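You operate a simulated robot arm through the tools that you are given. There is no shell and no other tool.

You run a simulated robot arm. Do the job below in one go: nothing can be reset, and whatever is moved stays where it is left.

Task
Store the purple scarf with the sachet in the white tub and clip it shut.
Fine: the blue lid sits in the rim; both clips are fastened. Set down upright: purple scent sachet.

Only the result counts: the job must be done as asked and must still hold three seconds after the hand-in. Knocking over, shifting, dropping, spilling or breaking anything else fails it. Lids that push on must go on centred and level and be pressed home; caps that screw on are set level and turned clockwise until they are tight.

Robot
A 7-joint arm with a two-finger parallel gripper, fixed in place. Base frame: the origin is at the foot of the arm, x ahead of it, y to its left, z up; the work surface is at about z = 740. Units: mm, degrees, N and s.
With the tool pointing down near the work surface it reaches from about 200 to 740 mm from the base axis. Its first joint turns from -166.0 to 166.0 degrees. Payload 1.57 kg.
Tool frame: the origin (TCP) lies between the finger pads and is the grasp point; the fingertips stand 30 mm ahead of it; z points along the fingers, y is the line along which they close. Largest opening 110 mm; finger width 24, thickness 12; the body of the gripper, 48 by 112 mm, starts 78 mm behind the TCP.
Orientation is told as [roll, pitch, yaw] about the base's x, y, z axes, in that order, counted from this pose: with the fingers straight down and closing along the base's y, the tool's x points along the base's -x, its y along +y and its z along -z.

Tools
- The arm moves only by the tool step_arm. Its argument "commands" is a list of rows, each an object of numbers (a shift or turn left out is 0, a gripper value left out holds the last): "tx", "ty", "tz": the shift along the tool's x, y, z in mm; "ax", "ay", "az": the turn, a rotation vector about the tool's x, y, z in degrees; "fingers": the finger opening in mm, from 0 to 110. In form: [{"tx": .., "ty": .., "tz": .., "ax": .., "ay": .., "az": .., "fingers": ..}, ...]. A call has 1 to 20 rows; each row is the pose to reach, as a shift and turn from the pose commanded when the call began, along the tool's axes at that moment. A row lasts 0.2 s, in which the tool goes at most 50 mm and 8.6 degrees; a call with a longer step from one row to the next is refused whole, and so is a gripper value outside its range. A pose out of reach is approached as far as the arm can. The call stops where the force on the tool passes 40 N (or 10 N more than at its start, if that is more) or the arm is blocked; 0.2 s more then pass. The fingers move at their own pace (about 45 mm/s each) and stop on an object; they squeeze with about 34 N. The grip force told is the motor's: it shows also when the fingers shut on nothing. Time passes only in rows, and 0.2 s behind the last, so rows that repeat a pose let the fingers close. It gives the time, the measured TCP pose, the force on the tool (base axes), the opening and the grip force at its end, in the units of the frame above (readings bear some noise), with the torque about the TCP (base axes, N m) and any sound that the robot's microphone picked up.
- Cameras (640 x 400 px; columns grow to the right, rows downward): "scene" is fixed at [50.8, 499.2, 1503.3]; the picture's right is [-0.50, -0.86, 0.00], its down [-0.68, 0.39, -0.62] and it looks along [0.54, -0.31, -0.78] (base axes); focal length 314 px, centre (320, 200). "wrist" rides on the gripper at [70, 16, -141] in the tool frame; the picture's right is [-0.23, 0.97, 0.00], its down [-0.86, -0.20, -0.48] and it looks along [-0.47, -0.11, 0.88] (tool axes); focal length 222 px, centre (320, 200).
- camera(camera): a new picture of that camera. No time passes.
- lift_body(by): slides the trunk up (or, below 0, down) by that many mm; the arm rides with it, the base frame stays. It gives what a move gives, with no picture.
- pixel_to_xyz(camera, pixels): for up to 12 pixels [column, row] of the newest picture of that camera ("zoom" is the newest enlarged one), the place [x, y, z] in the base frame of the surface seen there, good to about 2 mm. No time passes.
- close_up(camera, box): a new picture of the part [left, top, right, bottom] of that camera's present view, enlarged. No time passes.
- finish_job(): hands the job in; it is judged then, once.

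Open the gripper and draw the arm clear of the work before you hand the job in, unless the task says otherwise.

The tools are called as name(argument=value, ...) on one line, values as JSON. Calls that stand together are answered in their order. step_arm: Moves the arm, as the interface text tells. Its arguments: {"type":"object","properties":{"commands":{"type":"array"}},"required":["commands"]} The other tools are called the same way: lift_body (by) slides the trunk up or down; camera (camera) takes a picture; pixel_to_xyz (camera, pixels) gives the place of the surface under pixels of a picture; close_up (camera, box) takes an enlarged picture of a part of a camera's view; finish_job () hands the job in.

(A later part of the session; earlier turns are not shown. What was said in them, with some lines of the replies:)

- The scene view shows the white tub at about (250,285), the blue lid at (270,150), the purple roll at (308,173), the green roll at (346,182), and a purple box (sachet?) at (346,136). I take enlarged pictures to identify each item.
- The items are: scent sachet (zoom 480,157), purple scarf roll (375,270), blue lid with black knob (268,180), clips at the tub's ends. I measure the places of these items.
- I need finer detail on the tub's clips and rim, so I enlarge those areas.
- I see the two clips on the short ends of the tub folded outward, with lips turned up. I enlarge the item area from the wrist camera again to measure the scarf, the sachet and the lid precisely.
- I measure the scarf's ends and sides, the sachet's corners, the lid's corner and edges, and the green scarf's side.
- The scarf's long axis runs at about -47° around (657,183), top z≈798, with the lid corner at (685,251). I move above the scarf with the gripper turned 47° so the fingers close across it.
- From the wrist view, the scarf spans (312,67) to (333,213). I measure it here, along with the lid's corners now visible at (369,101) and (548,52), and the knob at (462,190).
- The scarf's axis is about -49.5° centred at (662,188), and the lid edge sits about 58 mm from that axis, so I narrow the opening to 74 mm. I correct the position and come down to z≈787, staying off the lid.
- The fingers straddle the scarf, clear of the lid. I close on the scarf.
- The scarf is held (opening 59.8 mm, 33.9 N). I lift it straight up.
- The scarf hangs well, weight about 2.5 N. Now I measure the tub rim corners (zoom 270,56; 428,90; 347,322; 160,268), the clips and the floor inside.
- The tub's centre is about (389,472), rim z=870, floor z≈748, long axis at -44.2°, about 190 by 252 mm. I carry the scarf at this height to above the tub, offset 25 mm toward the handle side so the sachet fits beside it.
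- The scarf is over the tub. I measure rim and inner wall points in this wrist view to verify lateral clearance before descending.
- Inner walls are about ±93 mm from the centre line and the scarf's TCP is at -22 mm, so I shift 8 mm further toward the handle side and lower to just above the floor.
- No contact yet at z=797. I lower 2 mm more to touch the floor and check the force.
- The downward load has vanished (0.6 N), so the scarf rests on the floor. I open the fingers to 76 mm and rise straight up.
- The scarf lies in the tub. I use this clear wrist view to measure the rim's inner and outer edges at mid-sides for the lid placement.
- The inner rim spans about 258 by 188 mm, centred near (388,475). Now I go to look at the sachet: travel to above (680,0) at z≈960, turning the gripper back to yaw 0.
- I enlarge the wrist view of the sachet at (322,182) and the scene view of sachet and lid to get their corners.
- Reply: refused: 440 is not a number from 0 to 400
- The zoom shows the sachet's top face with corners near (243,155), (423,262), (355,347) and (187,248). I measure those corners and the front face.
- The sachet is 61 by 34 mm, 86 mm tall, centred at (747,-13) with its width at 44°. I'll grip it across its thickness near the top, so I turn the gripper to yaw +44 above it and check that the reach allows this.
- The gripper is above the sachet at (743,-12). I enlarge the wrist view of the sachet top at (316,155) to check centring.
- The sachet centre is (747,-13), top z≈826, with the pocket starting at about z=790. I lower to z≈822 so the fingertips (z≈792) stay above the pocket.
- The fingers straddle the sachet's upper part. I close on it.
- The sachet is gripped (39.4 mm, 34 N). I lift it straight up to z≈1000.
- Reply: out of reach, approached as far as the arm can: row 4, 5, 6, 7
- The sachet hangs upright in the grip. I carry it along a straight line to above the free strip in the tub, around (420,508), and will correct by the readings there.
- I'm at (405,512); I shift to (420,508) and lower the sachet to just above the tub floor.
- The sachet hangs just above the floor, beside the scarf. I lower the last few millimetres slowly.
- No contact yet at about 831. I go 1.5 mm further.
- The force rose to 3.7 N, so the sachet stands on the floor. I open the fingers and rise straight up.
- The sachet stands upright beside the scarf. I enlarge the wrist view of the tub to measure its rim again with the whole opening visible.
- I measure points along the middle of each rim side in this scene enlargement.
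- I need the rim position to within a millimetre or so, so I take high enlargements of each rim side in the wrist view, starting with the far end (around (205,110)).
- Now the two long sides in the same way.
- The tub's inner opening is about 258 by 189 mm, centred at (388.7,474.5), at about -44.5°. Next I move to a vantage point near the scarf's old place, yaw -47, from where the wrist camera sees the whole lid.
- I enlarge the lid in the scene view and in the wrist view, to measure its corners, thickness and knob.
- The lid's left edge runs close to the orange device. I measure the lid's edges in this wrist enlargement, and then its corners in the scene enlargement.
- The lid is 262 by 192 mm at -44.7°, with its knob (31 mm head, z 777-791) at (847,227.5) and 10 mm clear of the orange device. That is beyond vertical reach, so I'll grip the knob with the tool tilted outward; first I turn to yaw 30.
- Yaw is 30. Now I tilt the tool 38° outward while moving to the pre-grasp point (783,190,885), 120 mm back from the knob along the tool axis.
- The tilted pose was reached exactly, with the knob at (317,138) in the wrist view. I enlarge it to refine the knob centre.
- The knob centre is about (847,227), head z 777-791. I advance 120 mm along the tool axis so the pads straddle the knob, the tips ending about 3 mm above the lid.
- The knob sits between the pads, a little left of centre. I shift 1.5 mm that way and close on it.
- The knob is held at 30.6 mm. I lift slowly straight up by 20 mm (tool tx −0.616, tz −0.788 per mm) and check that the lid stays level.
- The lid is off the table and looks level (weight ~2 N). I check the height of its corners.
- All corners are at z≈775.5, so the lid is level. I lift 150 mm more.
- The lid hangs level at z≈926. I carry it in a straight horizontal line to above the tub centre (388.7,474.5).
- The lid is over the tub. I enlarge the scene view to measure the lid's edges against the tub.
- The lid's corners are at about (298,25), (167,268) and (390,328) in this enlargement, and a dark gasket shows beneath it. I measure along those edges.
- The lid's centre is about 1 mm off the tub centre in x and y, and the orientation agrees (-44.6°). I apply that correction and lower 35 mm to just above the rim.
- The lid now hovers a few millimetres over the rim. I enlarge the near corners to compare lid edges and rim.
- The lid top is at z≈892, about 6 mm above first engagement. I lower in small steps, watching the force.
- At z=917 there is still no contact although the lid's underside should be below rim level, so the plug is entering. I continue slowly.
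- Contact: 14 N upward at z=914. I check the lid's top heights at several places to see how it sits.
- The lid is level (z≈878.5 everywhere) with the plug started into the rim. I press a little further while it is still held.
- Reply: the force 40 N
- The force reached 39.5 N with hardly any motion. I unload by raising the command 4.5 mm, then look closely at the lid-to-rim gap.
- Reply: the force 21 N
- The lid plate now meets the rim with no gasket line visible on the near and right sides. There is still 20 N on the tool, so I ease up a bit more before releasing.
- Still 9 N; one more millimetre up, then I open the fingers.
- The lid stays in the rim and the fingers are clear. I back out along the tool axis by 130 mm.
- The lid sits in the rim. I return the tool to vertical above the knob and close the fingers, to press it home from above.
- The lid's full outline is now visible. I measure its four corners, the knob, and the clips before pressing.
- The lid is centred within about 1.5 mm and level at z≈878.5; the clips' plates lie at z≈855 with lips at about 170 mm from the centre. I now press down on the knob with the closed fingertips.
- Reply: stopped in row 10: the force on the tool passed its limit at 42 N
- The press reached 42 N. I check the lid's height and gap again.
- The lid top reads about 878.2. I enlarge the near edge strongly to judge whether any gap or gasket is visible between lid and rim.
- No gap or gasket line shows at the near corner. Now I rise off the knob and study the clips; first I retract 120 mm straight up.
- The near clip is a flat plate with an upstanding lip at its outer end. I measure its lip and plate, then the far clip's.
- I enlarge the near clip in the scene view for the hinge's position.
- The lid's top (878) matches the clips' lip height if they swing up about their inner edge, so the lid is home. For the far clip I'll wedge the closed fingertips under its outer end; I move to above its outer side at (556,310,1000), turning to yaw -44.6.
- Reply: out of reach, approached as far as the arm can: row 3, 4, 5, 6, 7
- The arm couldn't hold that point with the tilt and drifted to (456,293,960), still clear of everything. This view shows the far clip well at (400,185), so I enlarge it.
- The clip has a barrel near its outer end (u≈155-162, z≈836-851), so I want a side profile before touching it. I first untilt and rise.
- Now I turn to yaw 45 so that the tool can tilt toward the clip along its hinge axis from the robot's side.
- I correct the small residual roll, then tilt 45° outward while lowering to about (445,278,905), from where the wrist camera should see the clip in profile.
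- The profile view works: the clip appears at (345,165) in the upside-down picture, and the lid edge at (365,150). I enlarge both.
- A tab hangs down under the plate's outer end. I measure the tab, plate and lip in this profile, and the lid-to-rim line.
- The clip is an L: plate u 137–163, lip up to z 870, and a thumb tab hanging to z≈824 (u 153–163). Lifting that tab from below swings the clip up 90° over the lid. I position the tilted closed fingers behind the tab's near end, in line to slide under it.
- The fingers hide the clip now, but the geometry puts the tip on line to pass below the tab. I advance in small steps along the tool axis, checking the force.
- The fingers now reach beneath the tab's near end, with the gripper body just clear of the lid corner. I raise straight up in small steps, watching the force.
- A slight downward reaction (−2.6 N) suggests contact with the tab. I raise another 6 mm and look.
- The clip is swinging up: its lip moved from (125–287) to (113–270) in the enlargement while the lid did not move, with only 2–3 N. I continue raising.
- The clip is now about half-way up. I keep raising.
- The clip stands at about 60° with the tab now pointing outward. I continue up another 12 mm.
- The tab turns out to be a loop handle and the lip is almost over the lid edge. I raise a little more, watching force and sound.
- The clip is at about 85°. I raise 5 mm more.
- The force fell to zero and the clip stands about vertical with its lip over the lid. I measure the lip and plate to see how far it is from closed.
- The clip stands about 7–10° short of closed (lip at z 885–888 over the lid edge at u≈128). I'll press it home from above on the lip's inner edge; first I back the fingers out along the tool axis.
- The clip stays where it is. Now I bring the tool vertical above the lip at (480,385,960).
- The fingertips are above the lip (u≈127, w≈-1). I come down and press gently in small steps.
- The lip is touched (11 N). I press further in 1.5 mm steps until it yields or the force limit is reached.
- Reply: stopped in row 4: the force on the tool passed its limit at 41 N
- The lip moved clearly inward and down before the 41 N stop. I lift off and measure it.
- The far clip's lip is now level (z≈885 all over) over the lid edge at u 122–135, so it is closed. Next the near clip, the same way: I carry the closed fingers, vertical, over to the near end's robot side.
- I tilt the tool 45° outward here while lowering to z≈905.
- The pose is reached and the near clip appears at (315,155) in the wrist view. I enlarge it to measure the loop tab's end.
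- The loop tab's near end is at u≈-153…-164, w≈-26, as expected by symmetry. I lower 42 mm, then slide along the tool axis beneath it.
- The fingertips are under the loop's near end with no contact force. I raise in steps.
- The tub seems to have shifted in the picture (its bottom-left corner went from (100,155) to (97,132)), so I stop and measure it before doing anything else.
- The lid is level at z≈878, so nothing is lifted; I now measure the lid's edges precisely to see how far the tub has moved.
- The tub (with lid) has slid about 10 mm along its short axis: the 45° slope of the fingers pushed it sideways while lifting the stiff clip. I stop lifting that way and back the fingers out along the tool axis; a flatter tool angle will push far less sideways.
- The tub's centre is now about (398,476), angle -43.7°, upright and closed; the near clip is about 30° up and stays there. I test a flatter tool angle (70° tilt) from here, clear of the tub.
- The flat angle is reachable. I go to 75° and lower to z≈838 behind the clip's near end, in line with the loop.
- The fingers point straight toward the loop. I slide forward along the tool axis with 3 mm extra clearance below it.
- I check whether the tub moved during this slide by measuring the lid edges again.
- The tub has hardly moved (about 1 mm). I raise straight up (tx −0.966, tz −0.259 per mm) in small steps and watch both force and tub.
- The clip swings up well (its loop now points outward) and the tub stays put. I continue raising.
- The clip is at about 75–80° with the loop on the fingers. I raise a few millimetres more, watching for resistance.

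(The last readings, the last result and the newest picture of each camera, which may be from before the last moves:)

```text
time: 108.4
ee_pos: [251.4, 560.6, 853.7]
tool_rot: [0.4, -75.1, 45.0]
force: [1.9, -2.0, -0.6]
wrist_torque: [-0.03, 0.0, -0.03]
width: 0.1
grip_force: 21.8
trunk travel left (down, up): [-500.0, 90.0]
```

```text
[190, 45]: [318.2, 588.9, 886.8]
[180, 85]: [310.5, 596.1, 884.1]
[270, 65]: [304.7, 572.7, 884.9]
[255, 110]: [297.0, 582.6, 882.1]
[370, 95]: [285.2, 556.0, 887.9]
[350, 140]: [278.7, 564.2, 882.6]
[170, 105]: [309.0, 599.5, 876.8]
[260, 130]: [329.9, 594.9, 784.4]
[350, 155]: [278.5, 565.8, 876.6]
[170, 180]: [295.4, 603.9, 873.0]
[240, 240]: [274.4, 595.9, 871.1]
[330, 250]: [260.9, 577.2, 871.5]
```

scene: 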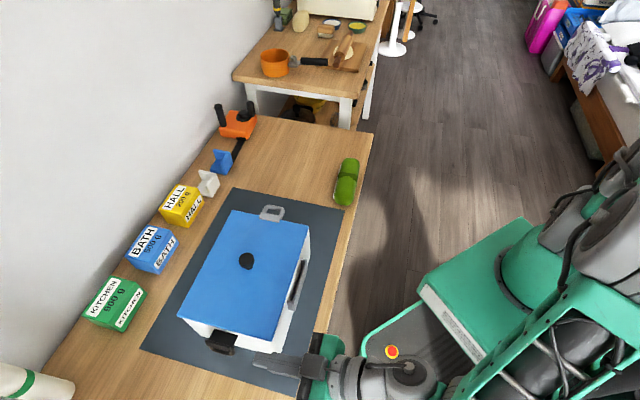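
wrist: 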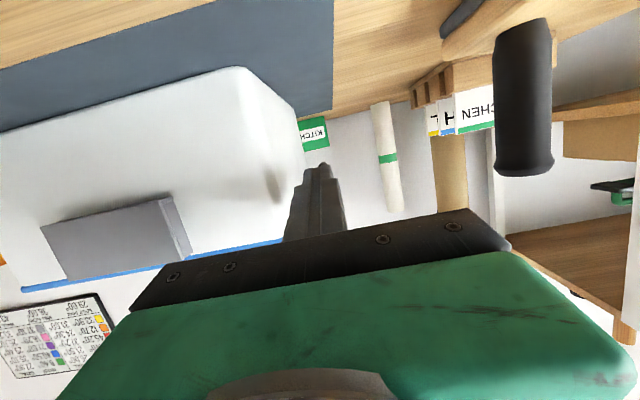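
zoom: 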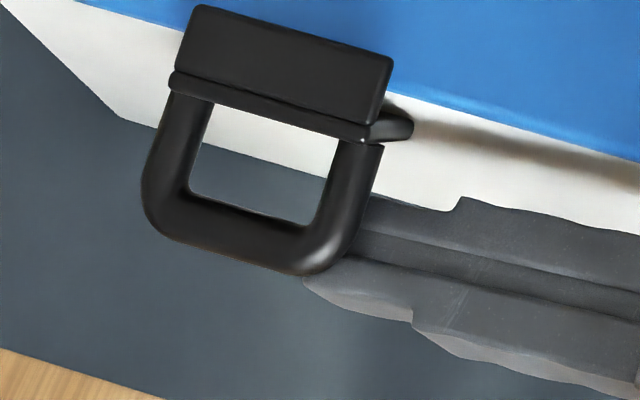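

The lip's inner edge is at z≈887 and its outer at ≈884, roughly 10° from closed. I raise 5 mm more.

step_arm(commands=[{"tx": -1.9, "tz": -0.5}, {"tx": -3.9, "tz": -1}, {"tx": -4.8, "tz": -1.3}, {"tx": -4.8, "tz": -1.3}])

close_up(camera="scene", box=[190, 320, 260, 370])

pixel_to_xyz(camera="zoom", pixels=[[200, 25], [185, 70], [280, 45], [265, 95], [380, 75], [365, 120], [170, 90], [155, 160], [145, 200], [240, 240], [330, 240], [360, 180]])

```text
time: 109.4
ee_pos: [250.7, 561.3, 859.1]
tool_rot: [0.4, -75.2, 45.0]
force: [-0.2, 0.3, 0.1]
wrist_torque: [0.0, 0.02, 0.01]
width: 0.0
grip_force: 21.2
trunk travel left (down, up): [-500.0, 90.0]
```

```text
8.00 times, centred on (225, 345) of scene
```

zoom: 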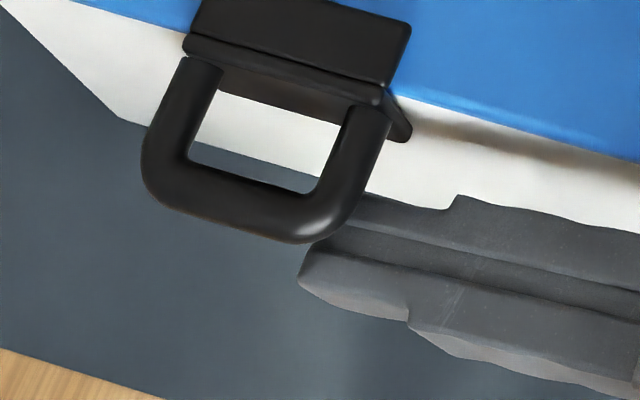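

```text
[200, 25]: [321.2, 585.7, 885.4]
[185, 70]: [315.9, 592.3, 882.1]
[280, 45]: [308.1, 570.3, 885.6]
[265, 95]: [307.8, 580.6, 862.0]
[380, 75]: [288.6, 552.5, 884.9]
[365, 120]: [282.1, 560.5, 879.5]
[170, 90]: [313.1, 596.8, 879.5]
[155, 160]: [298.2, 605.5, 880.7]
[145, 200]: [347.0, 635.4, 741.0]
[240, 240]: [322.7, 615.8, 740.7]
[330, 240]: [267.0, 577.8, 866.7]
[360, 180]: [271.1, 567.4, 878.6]
```

The clip snapped: its lip is now level (z≈885.4) and the loop horizontal, with zero force on the fingers. I lower 4 mm and back out along the tool axis.

step_arm(commands=[{"tx": 2, "tz": 0.5}, {"tx": 3.9, "tz": 1}, {"tx": 3.9, "tz": -15}, {"tx": 3.9, "tz": -45}, {"tx": 3.9, "tz": -85}, {"tx": 3.9, "tz": -110}, {"tx": 3.9, "tz": -110}])

camera(camera="wrist")

close_up(camera="scene", box=[170, 205, 320, 370])

```text
time: 111.2
ee_pos: [222.7, 465.3, 873.9]
tool_rot: [-4.6, -74.3, 44.0]
force: [-4.4, -0.1, 0.7]
wrist_torque: [-0.02, 0.03, 0.05]
width: 0.0
grip_force: 20.9
trunk travel left (down, up): [-500.0, 90.0]
stopped in row 7: the arm was blocked; the commanded pose is now the measured one
```

```text
taken
```

wrist: 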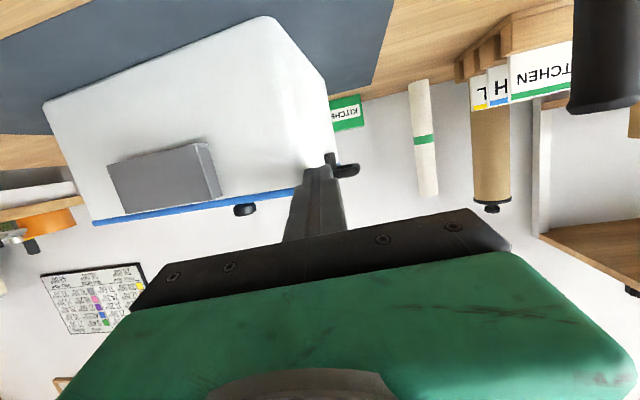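

```text
2.42 times, centred on (245, 288) of scene
```

zoom: 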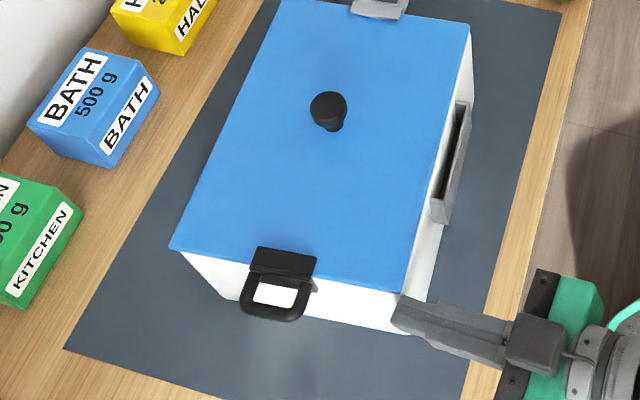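

The arm was blocked during the retreat and swung sideways: the fingers pushed the tub's near-right corner, and the tub moved further. I look at the whole scene before moving.

camera(camera="scene")

close_up(camera="scene", box=[230, 290, 390, 400])

```text
taken
```

scene: 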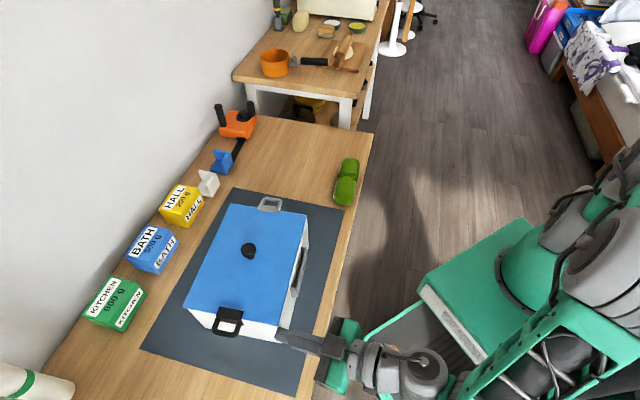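

```text
3.64 times, centred on (310, 345) of scene
```

zoom: 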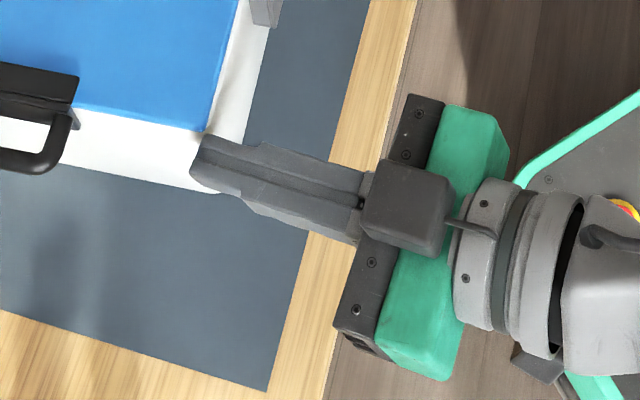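

The wrist is now beside the robot's own base, which explains the block. I first move the fingers off the tub, outward along +ty (the tub's −u direction), by 15 mm.

step_arm(commands=[{"ty": 5}, {"ty": 10}, {"ty": 15}, {"ty": 15}])

close_up(camera="scene", box=[170, 205, 320, 370])

```text
time: 112.2
ee_pos: [220.3, 477.6, 878.6]
tool_rot: [-1.3, -74.8, 40.0]
force: [-0.3, -0.2, 0.2]
wrist_torque: [-0.02, 0.0, 0.02]
width: 0.0
grip_force: 21.3
trunk travel left (down, up): [-500.0, 90.0]
```

```text
2.42 times, centred on (245, 288) of scene
```

zoom: 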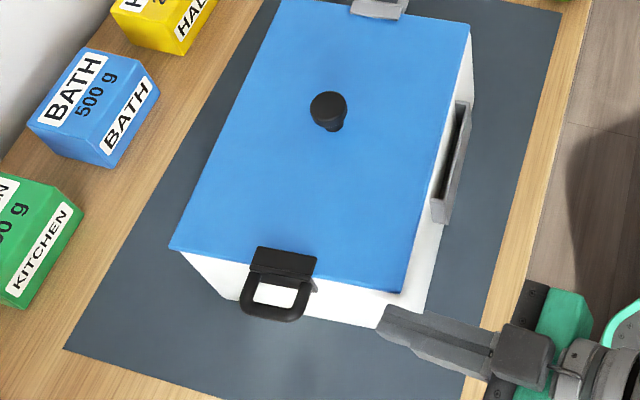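

The fingers are off the tub now. I raise 80 mm straight up, then untilt.

step_arm(commands=[{"tx": -15, "tz": -4}, {"tx": -38, "tz": -10}, {"tx": -62, "tz": -16.5}, {"tx": -77, "tz": -20.7}, {"tx": -77, "tz": -20.7}])

step_arm(commands=[{"ay": 8}, {"ay": 16}, {"ay": 24}, {"ay": 32}, {"ay": 40}, {"ay": 40}])

camera(camera="scene")

```text
time: 113.4
ee_pos: [221.3, 473.1, 945.0]
tool_rot: [-7.9, -74.0, 46.6]
force: [-0.2, 0.2, -0.6]
wrist_torque: [0.05, 0.03, 0.04]
width: 0.0
grip_force: 20.9
trunk travel left (down, up): [-500.0, 90.0]
```

```text
time: 114.8
ee_pos: [212.7, 479.5, 953.4]
tool_rot: [-1.5, -34.4, 40.7]
force: [-0.2, -1.1, -0.2]
wrist_torque: [0.01, 0.0, 0.0]
width: 0.3
grip_force: 21.0
trunk travel left (down, up): [-500.0, 90.0]
```

```text
taken
```

scene: 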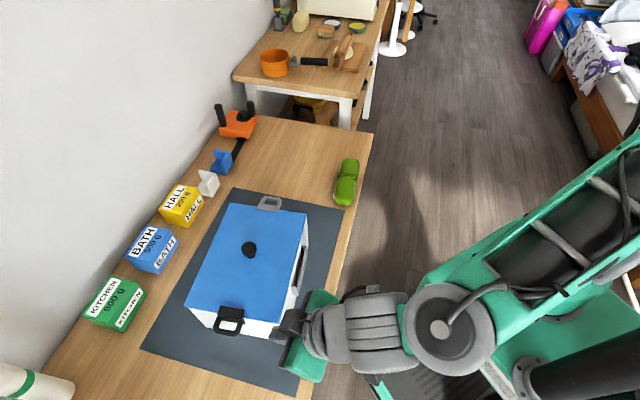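

The arm is clear and above the tub. I measure the tub's new pose and the state of both clips.

close_up(camera="scene", box=[170, 195, 320, 345])

pixel_to_xyz(camera="zoom", pixels=[[275, 40], [230, 130], [185, 220], [170, 250], [480, 60], [465, 120], [430, 230], [410, 290], [200, 295], [340, 325], [300, 25], [450, 45]])

```text
2.67 times, centred on (245, 270) of scene
```

zoom: 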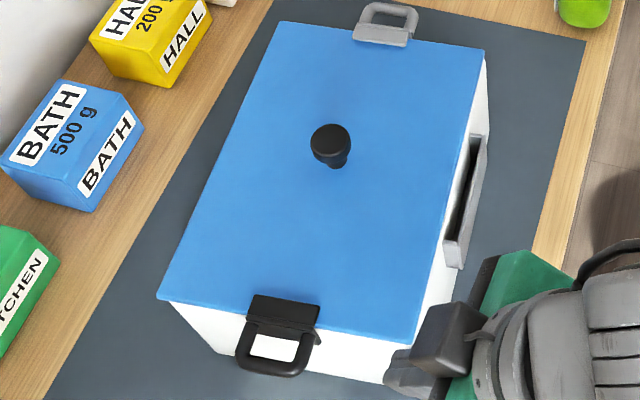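

```text
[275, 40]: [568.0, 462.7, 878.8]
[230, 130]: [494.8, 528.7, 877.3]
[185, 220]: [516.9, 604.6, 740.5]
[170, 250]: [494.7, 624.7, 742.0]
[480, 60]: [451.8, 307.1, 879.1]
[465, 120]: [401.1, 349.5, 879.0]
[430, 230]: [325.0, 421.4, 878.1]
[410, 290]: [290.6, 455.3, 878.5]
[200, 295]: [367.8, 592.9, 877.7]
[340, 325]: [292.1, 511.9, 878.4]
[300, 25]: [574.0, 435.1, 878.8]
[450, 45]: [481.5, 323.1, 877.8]
```

pixel_to_xyz(camera="zoom", pixels=[[248, 100], [204, 200], [177, 260], [464, 120], [444, 200], [422, 290], [190, 299], [340, 325], [380, 332], [300, 28], [450, 47], [335, 32]])

pixel_to_xyz(camera="zoom", pixels=[[330, 140], [285, 300], [255, 305], [310, 315], [260, 325], [300, 332], [250, 365], [300, 370], [385, 38], [360, 36], [405, 42], [385, 10]])

close_up(camera="scene", box=[200, 300, 260, 340])

close_up(camera="scene", box=[250, 190, 300, 220])

```text
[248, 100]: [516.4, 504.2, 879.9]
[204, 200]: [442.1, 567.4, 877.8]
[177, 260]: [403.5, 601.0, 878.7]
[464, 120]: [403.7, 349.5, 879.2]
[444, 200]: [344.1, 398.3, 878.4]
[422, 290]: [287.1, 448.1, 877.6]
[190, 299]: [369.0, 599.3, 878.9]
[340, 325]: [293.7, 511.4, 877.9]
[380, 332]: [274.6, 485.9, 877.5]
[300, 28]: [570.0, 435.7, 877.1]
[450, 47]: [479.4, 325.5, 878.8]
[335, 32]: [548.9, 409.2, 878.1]
```

```text
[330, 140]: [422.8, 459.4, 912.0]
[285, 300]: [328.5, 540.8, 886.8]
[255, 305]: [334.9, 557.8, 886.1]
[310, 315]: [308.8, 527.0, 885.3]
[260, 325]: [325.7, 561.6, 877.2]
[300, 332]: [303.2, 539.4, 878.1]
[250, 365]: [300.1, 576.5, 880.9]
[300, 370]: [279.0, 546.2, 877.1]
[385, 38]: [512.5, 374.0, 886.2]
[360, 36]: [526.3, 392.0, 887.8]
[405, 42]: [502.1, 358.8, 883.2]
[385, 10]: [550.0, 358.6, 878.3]
```

```text
10.00 times, centred on (230, 320) of scene
```

zoom: 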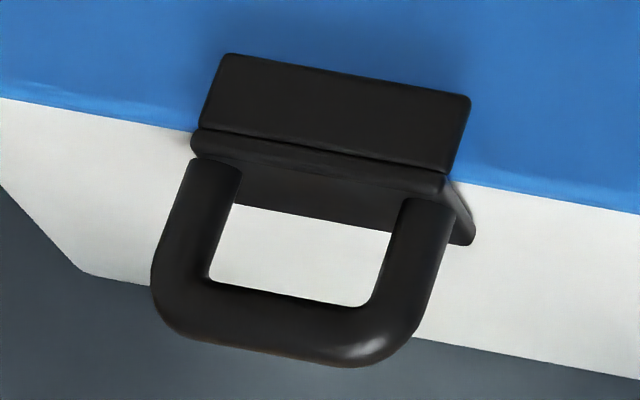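

```text
12.80 times, centred on (275, 205) of scene
```

zoom: 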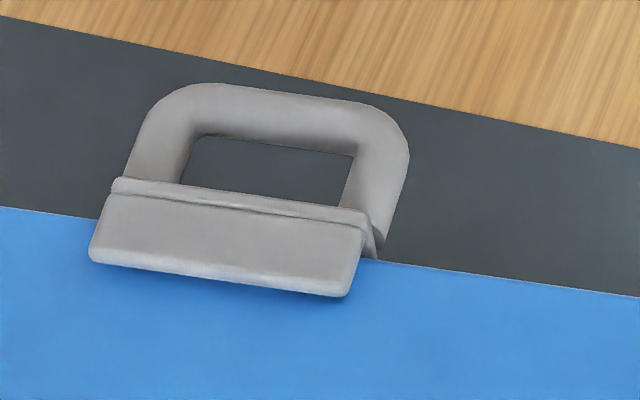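

The tub slid about 36 mm and turned 4.5° in total, still on the mat with lid level. Both clips look closed; I measure the far clip's lip and loop in this enlargement to compare with the near one.

pixel_to_xyz(camera="zoom", pixels=[[110, 245], [225, 268], [335, 285], [125, 205], [235, 225], [350, 245], [150, 140], [270, 100], [385, 150], [375, 200], [225, 200], [180, 180]])

close_up(camera="scene", box=[200, 300, 260, 340])

pixel_to_xyz(camera="zoom", pixels=[[235, 70], [340, 90], [455, 110], [215, 120], [320, 140], [430, 160], [200, 180], [170, 270], [270, 335], [380, 330], [425, 230], [320, 165]])

```text
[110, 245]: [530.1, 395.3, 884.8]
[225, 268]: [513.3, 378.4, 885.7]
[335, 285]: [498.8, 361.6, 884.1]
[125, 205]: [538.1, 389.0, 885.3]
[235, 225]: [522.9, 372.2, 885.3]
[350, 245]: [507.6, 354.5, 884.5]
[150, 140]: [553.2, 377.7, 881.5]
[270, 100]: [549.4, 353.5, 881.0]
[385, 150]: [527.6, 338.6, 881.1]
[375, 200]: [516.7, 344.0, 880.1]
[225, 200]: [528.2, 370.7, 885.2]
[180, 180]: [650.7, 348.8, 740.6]
```

```text
10.00 times, centred on (230, 320) of scene
```

zoom: 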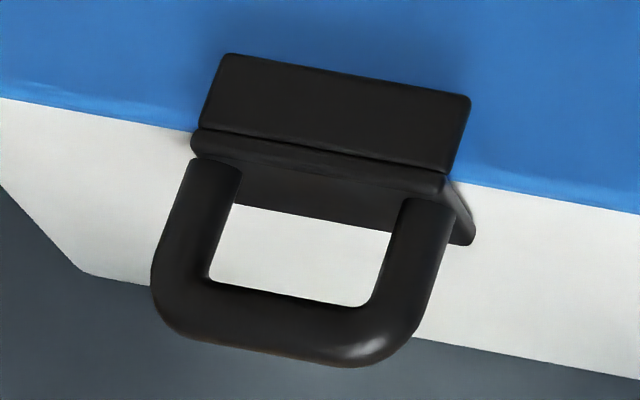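

```text
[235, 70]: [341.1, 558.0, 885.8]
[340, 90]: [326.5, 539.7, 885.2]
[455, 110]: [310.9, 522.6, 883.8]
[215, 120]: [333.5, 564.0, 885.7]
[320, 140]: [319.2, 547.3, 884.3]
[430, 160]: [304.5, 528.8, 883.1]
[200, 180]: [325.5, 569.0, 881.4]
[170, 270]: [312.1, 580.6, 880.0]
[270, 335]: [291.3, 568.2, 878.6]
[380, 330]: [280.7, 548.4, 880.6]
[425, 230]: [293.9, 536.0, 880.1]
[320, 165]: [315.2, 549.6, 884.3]
```

Both clips measure the same: lips level at z≈885, loops level at z≈880, so both are closed. I'd like the tub back near its original spot; I bring the tool upright first, well above everything.

step_arm(commands=[{"tx": -6.8, "tz": -9.9, "ay": 6.9}, {"tx": -13.6, "tz": -19.8, "ay": 13.8}, {"tx": -20.3, "tz": -29.7, "ay": 20.6}, {"tx": -27.1, "tz": -39.6, "ay": 27.5}, {"tx": -33.9, "tz": -49.5, "ay": 34.4}, {"tx": -33.9, "tz": -49.5, "ay": 34.4}])

```text
time: 116.2
ee_pos: [210.9, 479.9, 1012.6]
tool_rot: [-1.3, 0.1, 39.9]
force: [0.0, 1.1, -0.6]
wrist_torque: [-0.02, 0.02, 0.03]
width: 0.1
grip_force: 21.5
trunk travel left (down, up): [-500.0, 90.0]
```

I move over the knob at (422,459), opening the fingers to 62 mm and levelling the tool.

step_arm(commands=[{"tx": -28, "ty": -28.4, "ax": -0.6, "fingers": 62}, {"tx": -58, "ty": -58.8, "ax": -1.3}, {"tx": -88, "ty": -89.2, "ax": -1.3}, {"tx": -118, "ty": -119.6, "ax": -1.3}, {"tx": -140, "ty": -142, "ax": -1.3}, {"tx": -148.8, "ty": -150.9, "ax": -1.3}, {"tx": -148.8, "ty": -150.9, "ax": -1.3}])

camera(camera="wrist")

close_up(camera="wrist", box=[280, 110, 360, 180])

```text
time: 117.8
ee_pos: [421.8, 458.2, 1016.0]
tool_rot: [0.1, -0.1, 40.0]
force: [-0.5, -0.4, -0.3]
wrist_torque: [0.01, 0.01, 0.0]
width: 62.1
grip_force: 0.0
trunk travel left (down, up): [-500.0, 90.0]
```

```text
taken
```

wrist: 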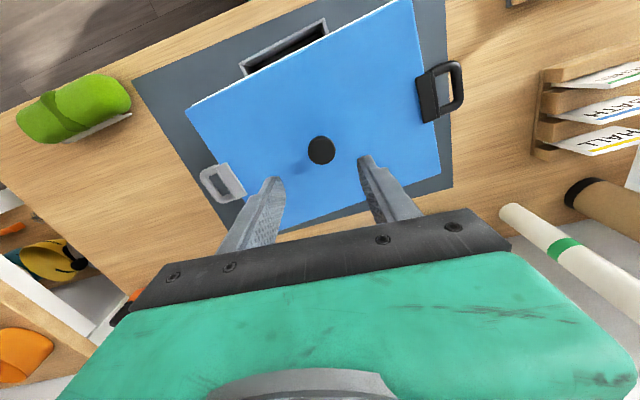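

```text
5.71 times, centred on (320, 145) of wrist
```

zoom: 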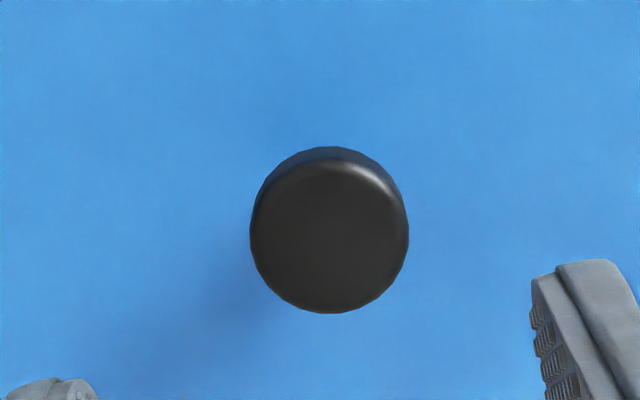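

pixel_to_xyz(camera="zoom", pixels=[[330, 235], [262, 235], [398, 235], [330, 175], [330, 300], [300, 200], [360, 270]])

pixel_to_xyz(camera="wrist", pixels=[[133, 82], [445, 2], [452, 187], [224, 235], [190, 110], [412, 3], [438, 168], [245, 225], [300, 215], [425, 195], [150, 120], [448, 100]])

```text
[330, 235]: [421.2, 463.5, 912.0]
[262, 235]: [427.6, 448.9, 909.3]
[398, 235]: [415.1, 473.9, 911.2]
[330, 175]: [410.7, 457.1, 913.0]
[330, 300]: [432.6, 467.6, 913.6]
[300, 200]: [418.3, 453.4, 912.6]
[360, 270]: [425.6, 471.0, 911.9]
```

```text
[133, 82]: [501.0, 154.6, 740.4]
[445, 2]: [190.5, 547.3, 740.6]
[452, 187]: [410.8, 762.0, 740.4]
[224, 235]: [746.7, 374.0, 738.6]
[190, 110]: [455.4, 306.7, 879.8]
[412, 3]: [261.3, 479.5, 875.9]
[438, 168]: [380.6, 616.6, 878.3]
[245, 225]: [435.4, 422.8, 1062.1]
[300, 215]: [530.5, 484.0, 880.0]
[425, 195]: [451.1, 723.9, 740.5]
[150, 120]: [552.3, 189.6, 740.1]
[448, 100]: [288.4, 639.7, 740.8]
```

The knob is at about (421.4,461). I descend around it with open fingers to z≈914 (tips 5 mm above the lid).

step_arm(commands=[{"tx": -1.5, "ty": 2.4, "tz": 30}, {"tx": -1.5, "ty": 2.4, "tz": 65}, {"tx": -1.5, "ty": 2.4, "tz": 88}, {"tx": -1.5, "ty": 2.4, "tz": 97}, {"tx": -1.5, "ty": 2.4, "tz": 101.5}, {"tx": -1.5, "ty": 2.4, "tz": 101.5}])

camera(camera="wrist")

```text
time: 119.2
ee_pos: [421.5, 461.5, 914.2]
tool_rot: [0.0, -0.1, 39.9]
force: [-0.5, 0.0, 0.4]
wrist_torque: [-0.01, 0.02, 0.02]
width: 62.2
grip_force: 0.0
trunk travel left (down, up): [-500.0, 90.0]
```

```text
taken
```

wrist: 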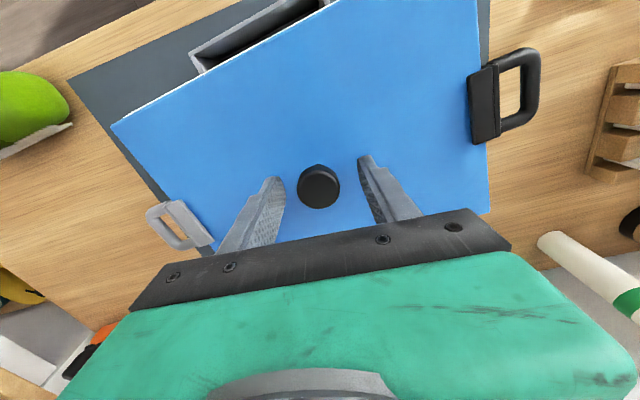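

The knob is centred between the fingers. I close on it and then drag the tub very slowly (about 13 mm/s) back toward its first place.

step_arm(commands=[{"fingers": 46}, {"fingers": 36}, {"fingers": 28}, {"fingers": 0}, {}, {}])

step_arm(commands=[{"tx": 0.4, "ty": 0.8}, {"tx": 1, "ty": 2}, {"tx": 1.9, "ty": 3.9}, {"tx": 2.9, "ty": 6}, {"tx": 4, "ty": 8.2}, {"tx": 5, "ty": 10.3}, {"tx": 6, "ty": 12.4}, {"tx": 6.6, "ty": 13.6}, {"tx": 7.2, "ty": 14.8}, {"tx": 7.7, "ty": 15.8}, {"tx": 7.8, "ty": 16.1}, {"tx": 7.8, "ty": 16.1}])

close_up(camera="scene", box=[170, 195, 320, 345])

```text
time: 120.6
ee_pos: [421.7, 464.2, 913.8]
tool_rot: [0.2, -0.1, 39.9]
force: [-0.1, 0.1, 0.1]
wrist_torque: [-0.12, -0.15, -0.14]
width: 30.8
grip_force: 34.1
trunk travel left (down, up): [-500.0, 90.0]
```

```text
time: 123.2
ee_pos: [405.4, 469.8, 916.1]
tool_rot: [0.1, -0.1, 39.9]
force: [2.2, -2.6, 0.3]
wrist_torque: [-0.04, -0.13, -0.16]
width: 30.8
grip_force: 34.2
trunk travel left (down, up): [-500.0, 90.0]
```

```text
2.67 times, centred on (245, 270) of scene
```

zoom: 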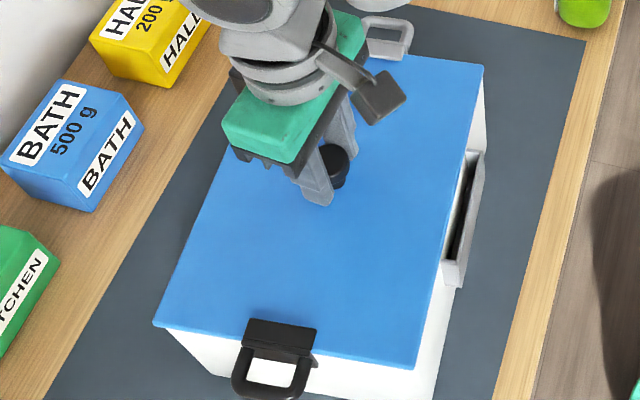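

The tub follows smoothly with about 3 N. I drag the remaining 17 mm just as slowly.

step_arm(commands=[{"tx": 0.4, "ty": 0.6}, {"tx": 1.1, "ty": 1.7}, {"tx": 2.2, "ty": 3.4}, {"tx": 3.5, "ty": 5.3}, {"tx": 4.8, "ty": 7.3}, {"tx": 6.1, "ty": 9.3}, {"tx": 7.4, "ty": 11.3}, {"tx": 8.4, "ty": 12.8}, {"tx": 9.2, "ty": 14}, {"tx": 9.7, "ty": 14.7}, {"tx": 9.7, "ty": 14.7}])

close_up(camera="scene", box=[170, 195, 320, 345])

```text
time: 125.6
ee_pos: [389.6, 474.4, 913.9]
tool_rot: [0.1, -0.1, 39.9]
force: [3.4, -0.3, 0.4]
wrist_torque: [-0.02, -0.08, -0.26]
width: 30.3
grip_force: 34.0
trunk travel left (down, up): [-500.0, 90.0]
```

```text
2.67 times, centred on (245, 270) of scene
```

zoom: 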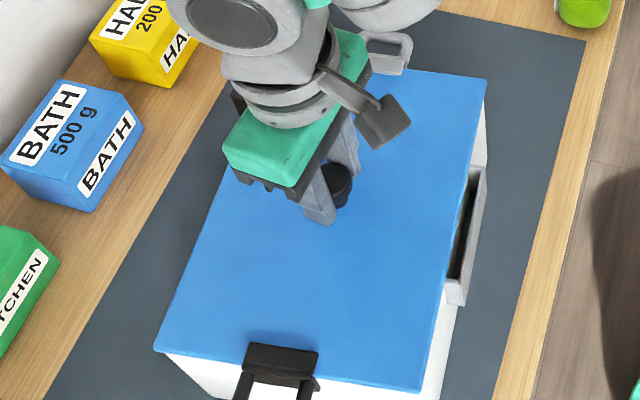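

The tub is back at (389.6,474.4). I open the fingers and rise straight up.

step_arm(commands=[{"fingers": 36}, {"fingers": 46}, {"fingers": 60}, {"fingers": 62}, {"tz": -15}, {"tz": -45}, {"tz": -85}, {"tz": -125}, {"tz": -150}, {"tz": -150}])

camera(camera="wrist")

camera(camera="scene")

```text
time: 127.8
ee_pos: [388.0, 474.2, 1064.4]
tool_rot: [0.2, -0.2, 39.9]
force: [-0.3, -0.2, 0.6]
wrist_torque: [0.0, 0.03, -0.05]
width: 62.0
grip_force: 0.0
trunk travel left (down, up): [-500.0, 90.0]
```

```text
taken
```

wrist: 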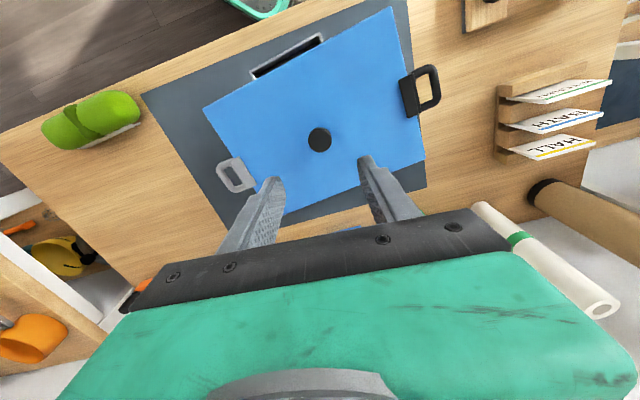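

```text
taken
```

scene: 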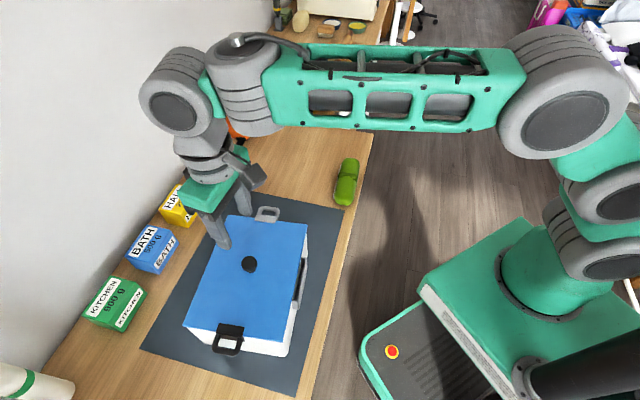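

Everything is still in place. I move the arm back toward its starting pose, clear of the work, opening the gripper, and then inspect.

step_arm(commands=[{"tz": -20, "fingers": 80}, {"tz": -50}, {"tz": -80}, {"tx": -10, "ty": -40, "tz": -90}, {"tx": -20, "ty": -80, "tz": -90}, {"tx": -30, "ty": -120, "tz": -90}, {"tx": -40, "ty": -160, "tz": -90}, {"tx": -50, "ty": -200, "tz": -90}, {"tx": -60, "ty": -240, "tz": -90}, {"tx": -65, "ty": -265, "tz": -90}, {"tx": -65, "ty": -265, "tz": -90}])

camera(camera="scene")

close_up(camera="scene", box=[170, 195, 320, 365])

```text
time: 130.2
ee_pos: [596.8, 307.1, 1149.3]
tool_rot: [0.0, 0.0, 39.9]
force: [-0.8, -0.3, -0.3]
wrist_torque: [0.01, -0.05, 0.02]
width: 80.1
grip_force: 0.0
out of reach, approached as far as the arm can: row 9, 10, 11
trunk travel left (down, up): [-500.0, 90.0]
```

```text
taken
```

scene: 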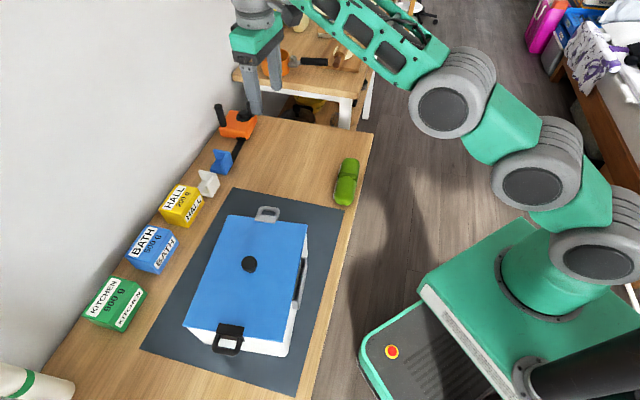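

```text
2.35 times, centred on (245, 280) of scene
```

zoom: 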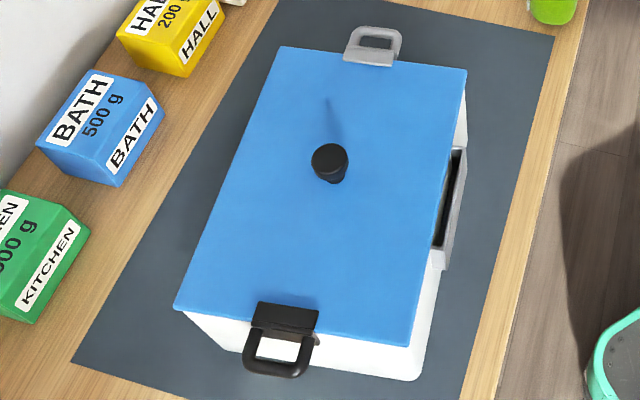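

The arm is clear. I verify the lid's level and both lips once more.

pixel_to_xyz(camera="zoom", pixels=[[185, 300], [285, 60], [455, 80], [405, 335], [320, 250], [350, 100], [285, 312], [262, 318], [310, 325], [370, 55], [352, 52], [390, 60]])

close_up(camera="scene", box=[205, 310, 265, 350])

close_up(camera="scene", box=[250, 195, 300, 230])

close_up(camera="scene", box=[280, 220, 320, 360])

```text
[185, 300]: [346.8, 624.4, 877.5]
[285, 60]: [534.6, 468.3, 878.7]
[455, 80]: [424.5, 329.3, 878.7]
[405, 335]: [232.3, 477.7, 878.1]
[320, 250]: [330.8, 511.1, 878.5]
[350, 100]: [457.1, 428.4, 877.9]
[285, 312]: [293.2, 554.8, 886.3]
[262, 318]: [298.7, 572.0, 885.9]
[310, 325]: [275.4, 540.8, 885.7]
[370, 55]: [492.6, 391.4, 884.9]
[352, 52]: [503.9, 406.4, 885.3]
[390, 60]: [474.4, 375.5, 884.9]
```

```text
10.00 times, centred on (235, 330) of scene
```

zoom: 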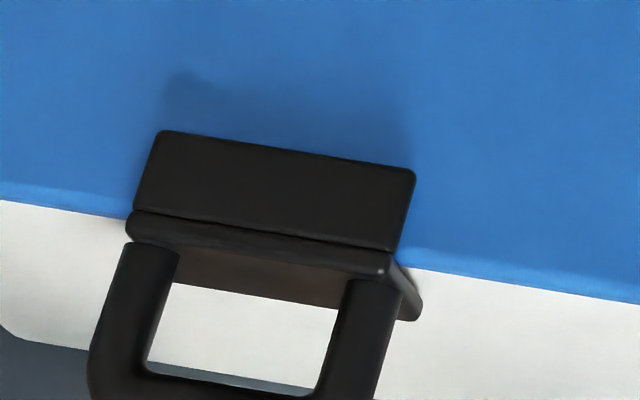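

```text
11.43 times, centred on (275, 212) of scene
```

zoom: 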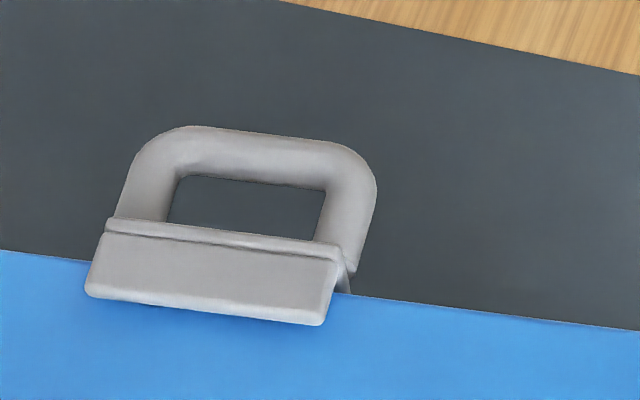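

```text
2.86 times, centred on (300, 290) of scene
```

zoom: 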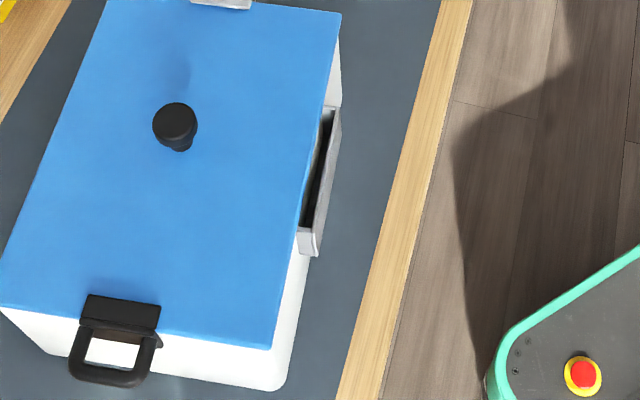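

The lid is level at z≈878 on all corners, both lips sit level at z≈885 over its edges, the gripper is open and empty, and nothing else on the table has moved. I hand the job in.

finish_job()

```text
The job is handed in.
```

The purple scarf and the scent sachet are in the white tub. The blue lid sits level in the rim, and both clips are closed over its edges. I've handed the job in.

- **Tub moved during the work:** the fingers pushed it while I was lifting the clips, and again when the arm was blocked on its way out. In all it slid about 36 mm and turned about 4.5°. I dragged it slowly back by the knob to within a few millimetres of where it started, but it is still turned by about 4.5°.
- **Sachet not checked after closing:** I set it down upright and saw it standing before the lid went on. I couldn't see inside afterwards. The tub moved slowly enough that I don't expect the sachet tipped, but I didn't confirm it.
- **Clips:** neither made a click that the microphone picked up. I judged them closed because both lips measure level at the same height over the lid.

In the pictures, nothing else on the table looked moved.
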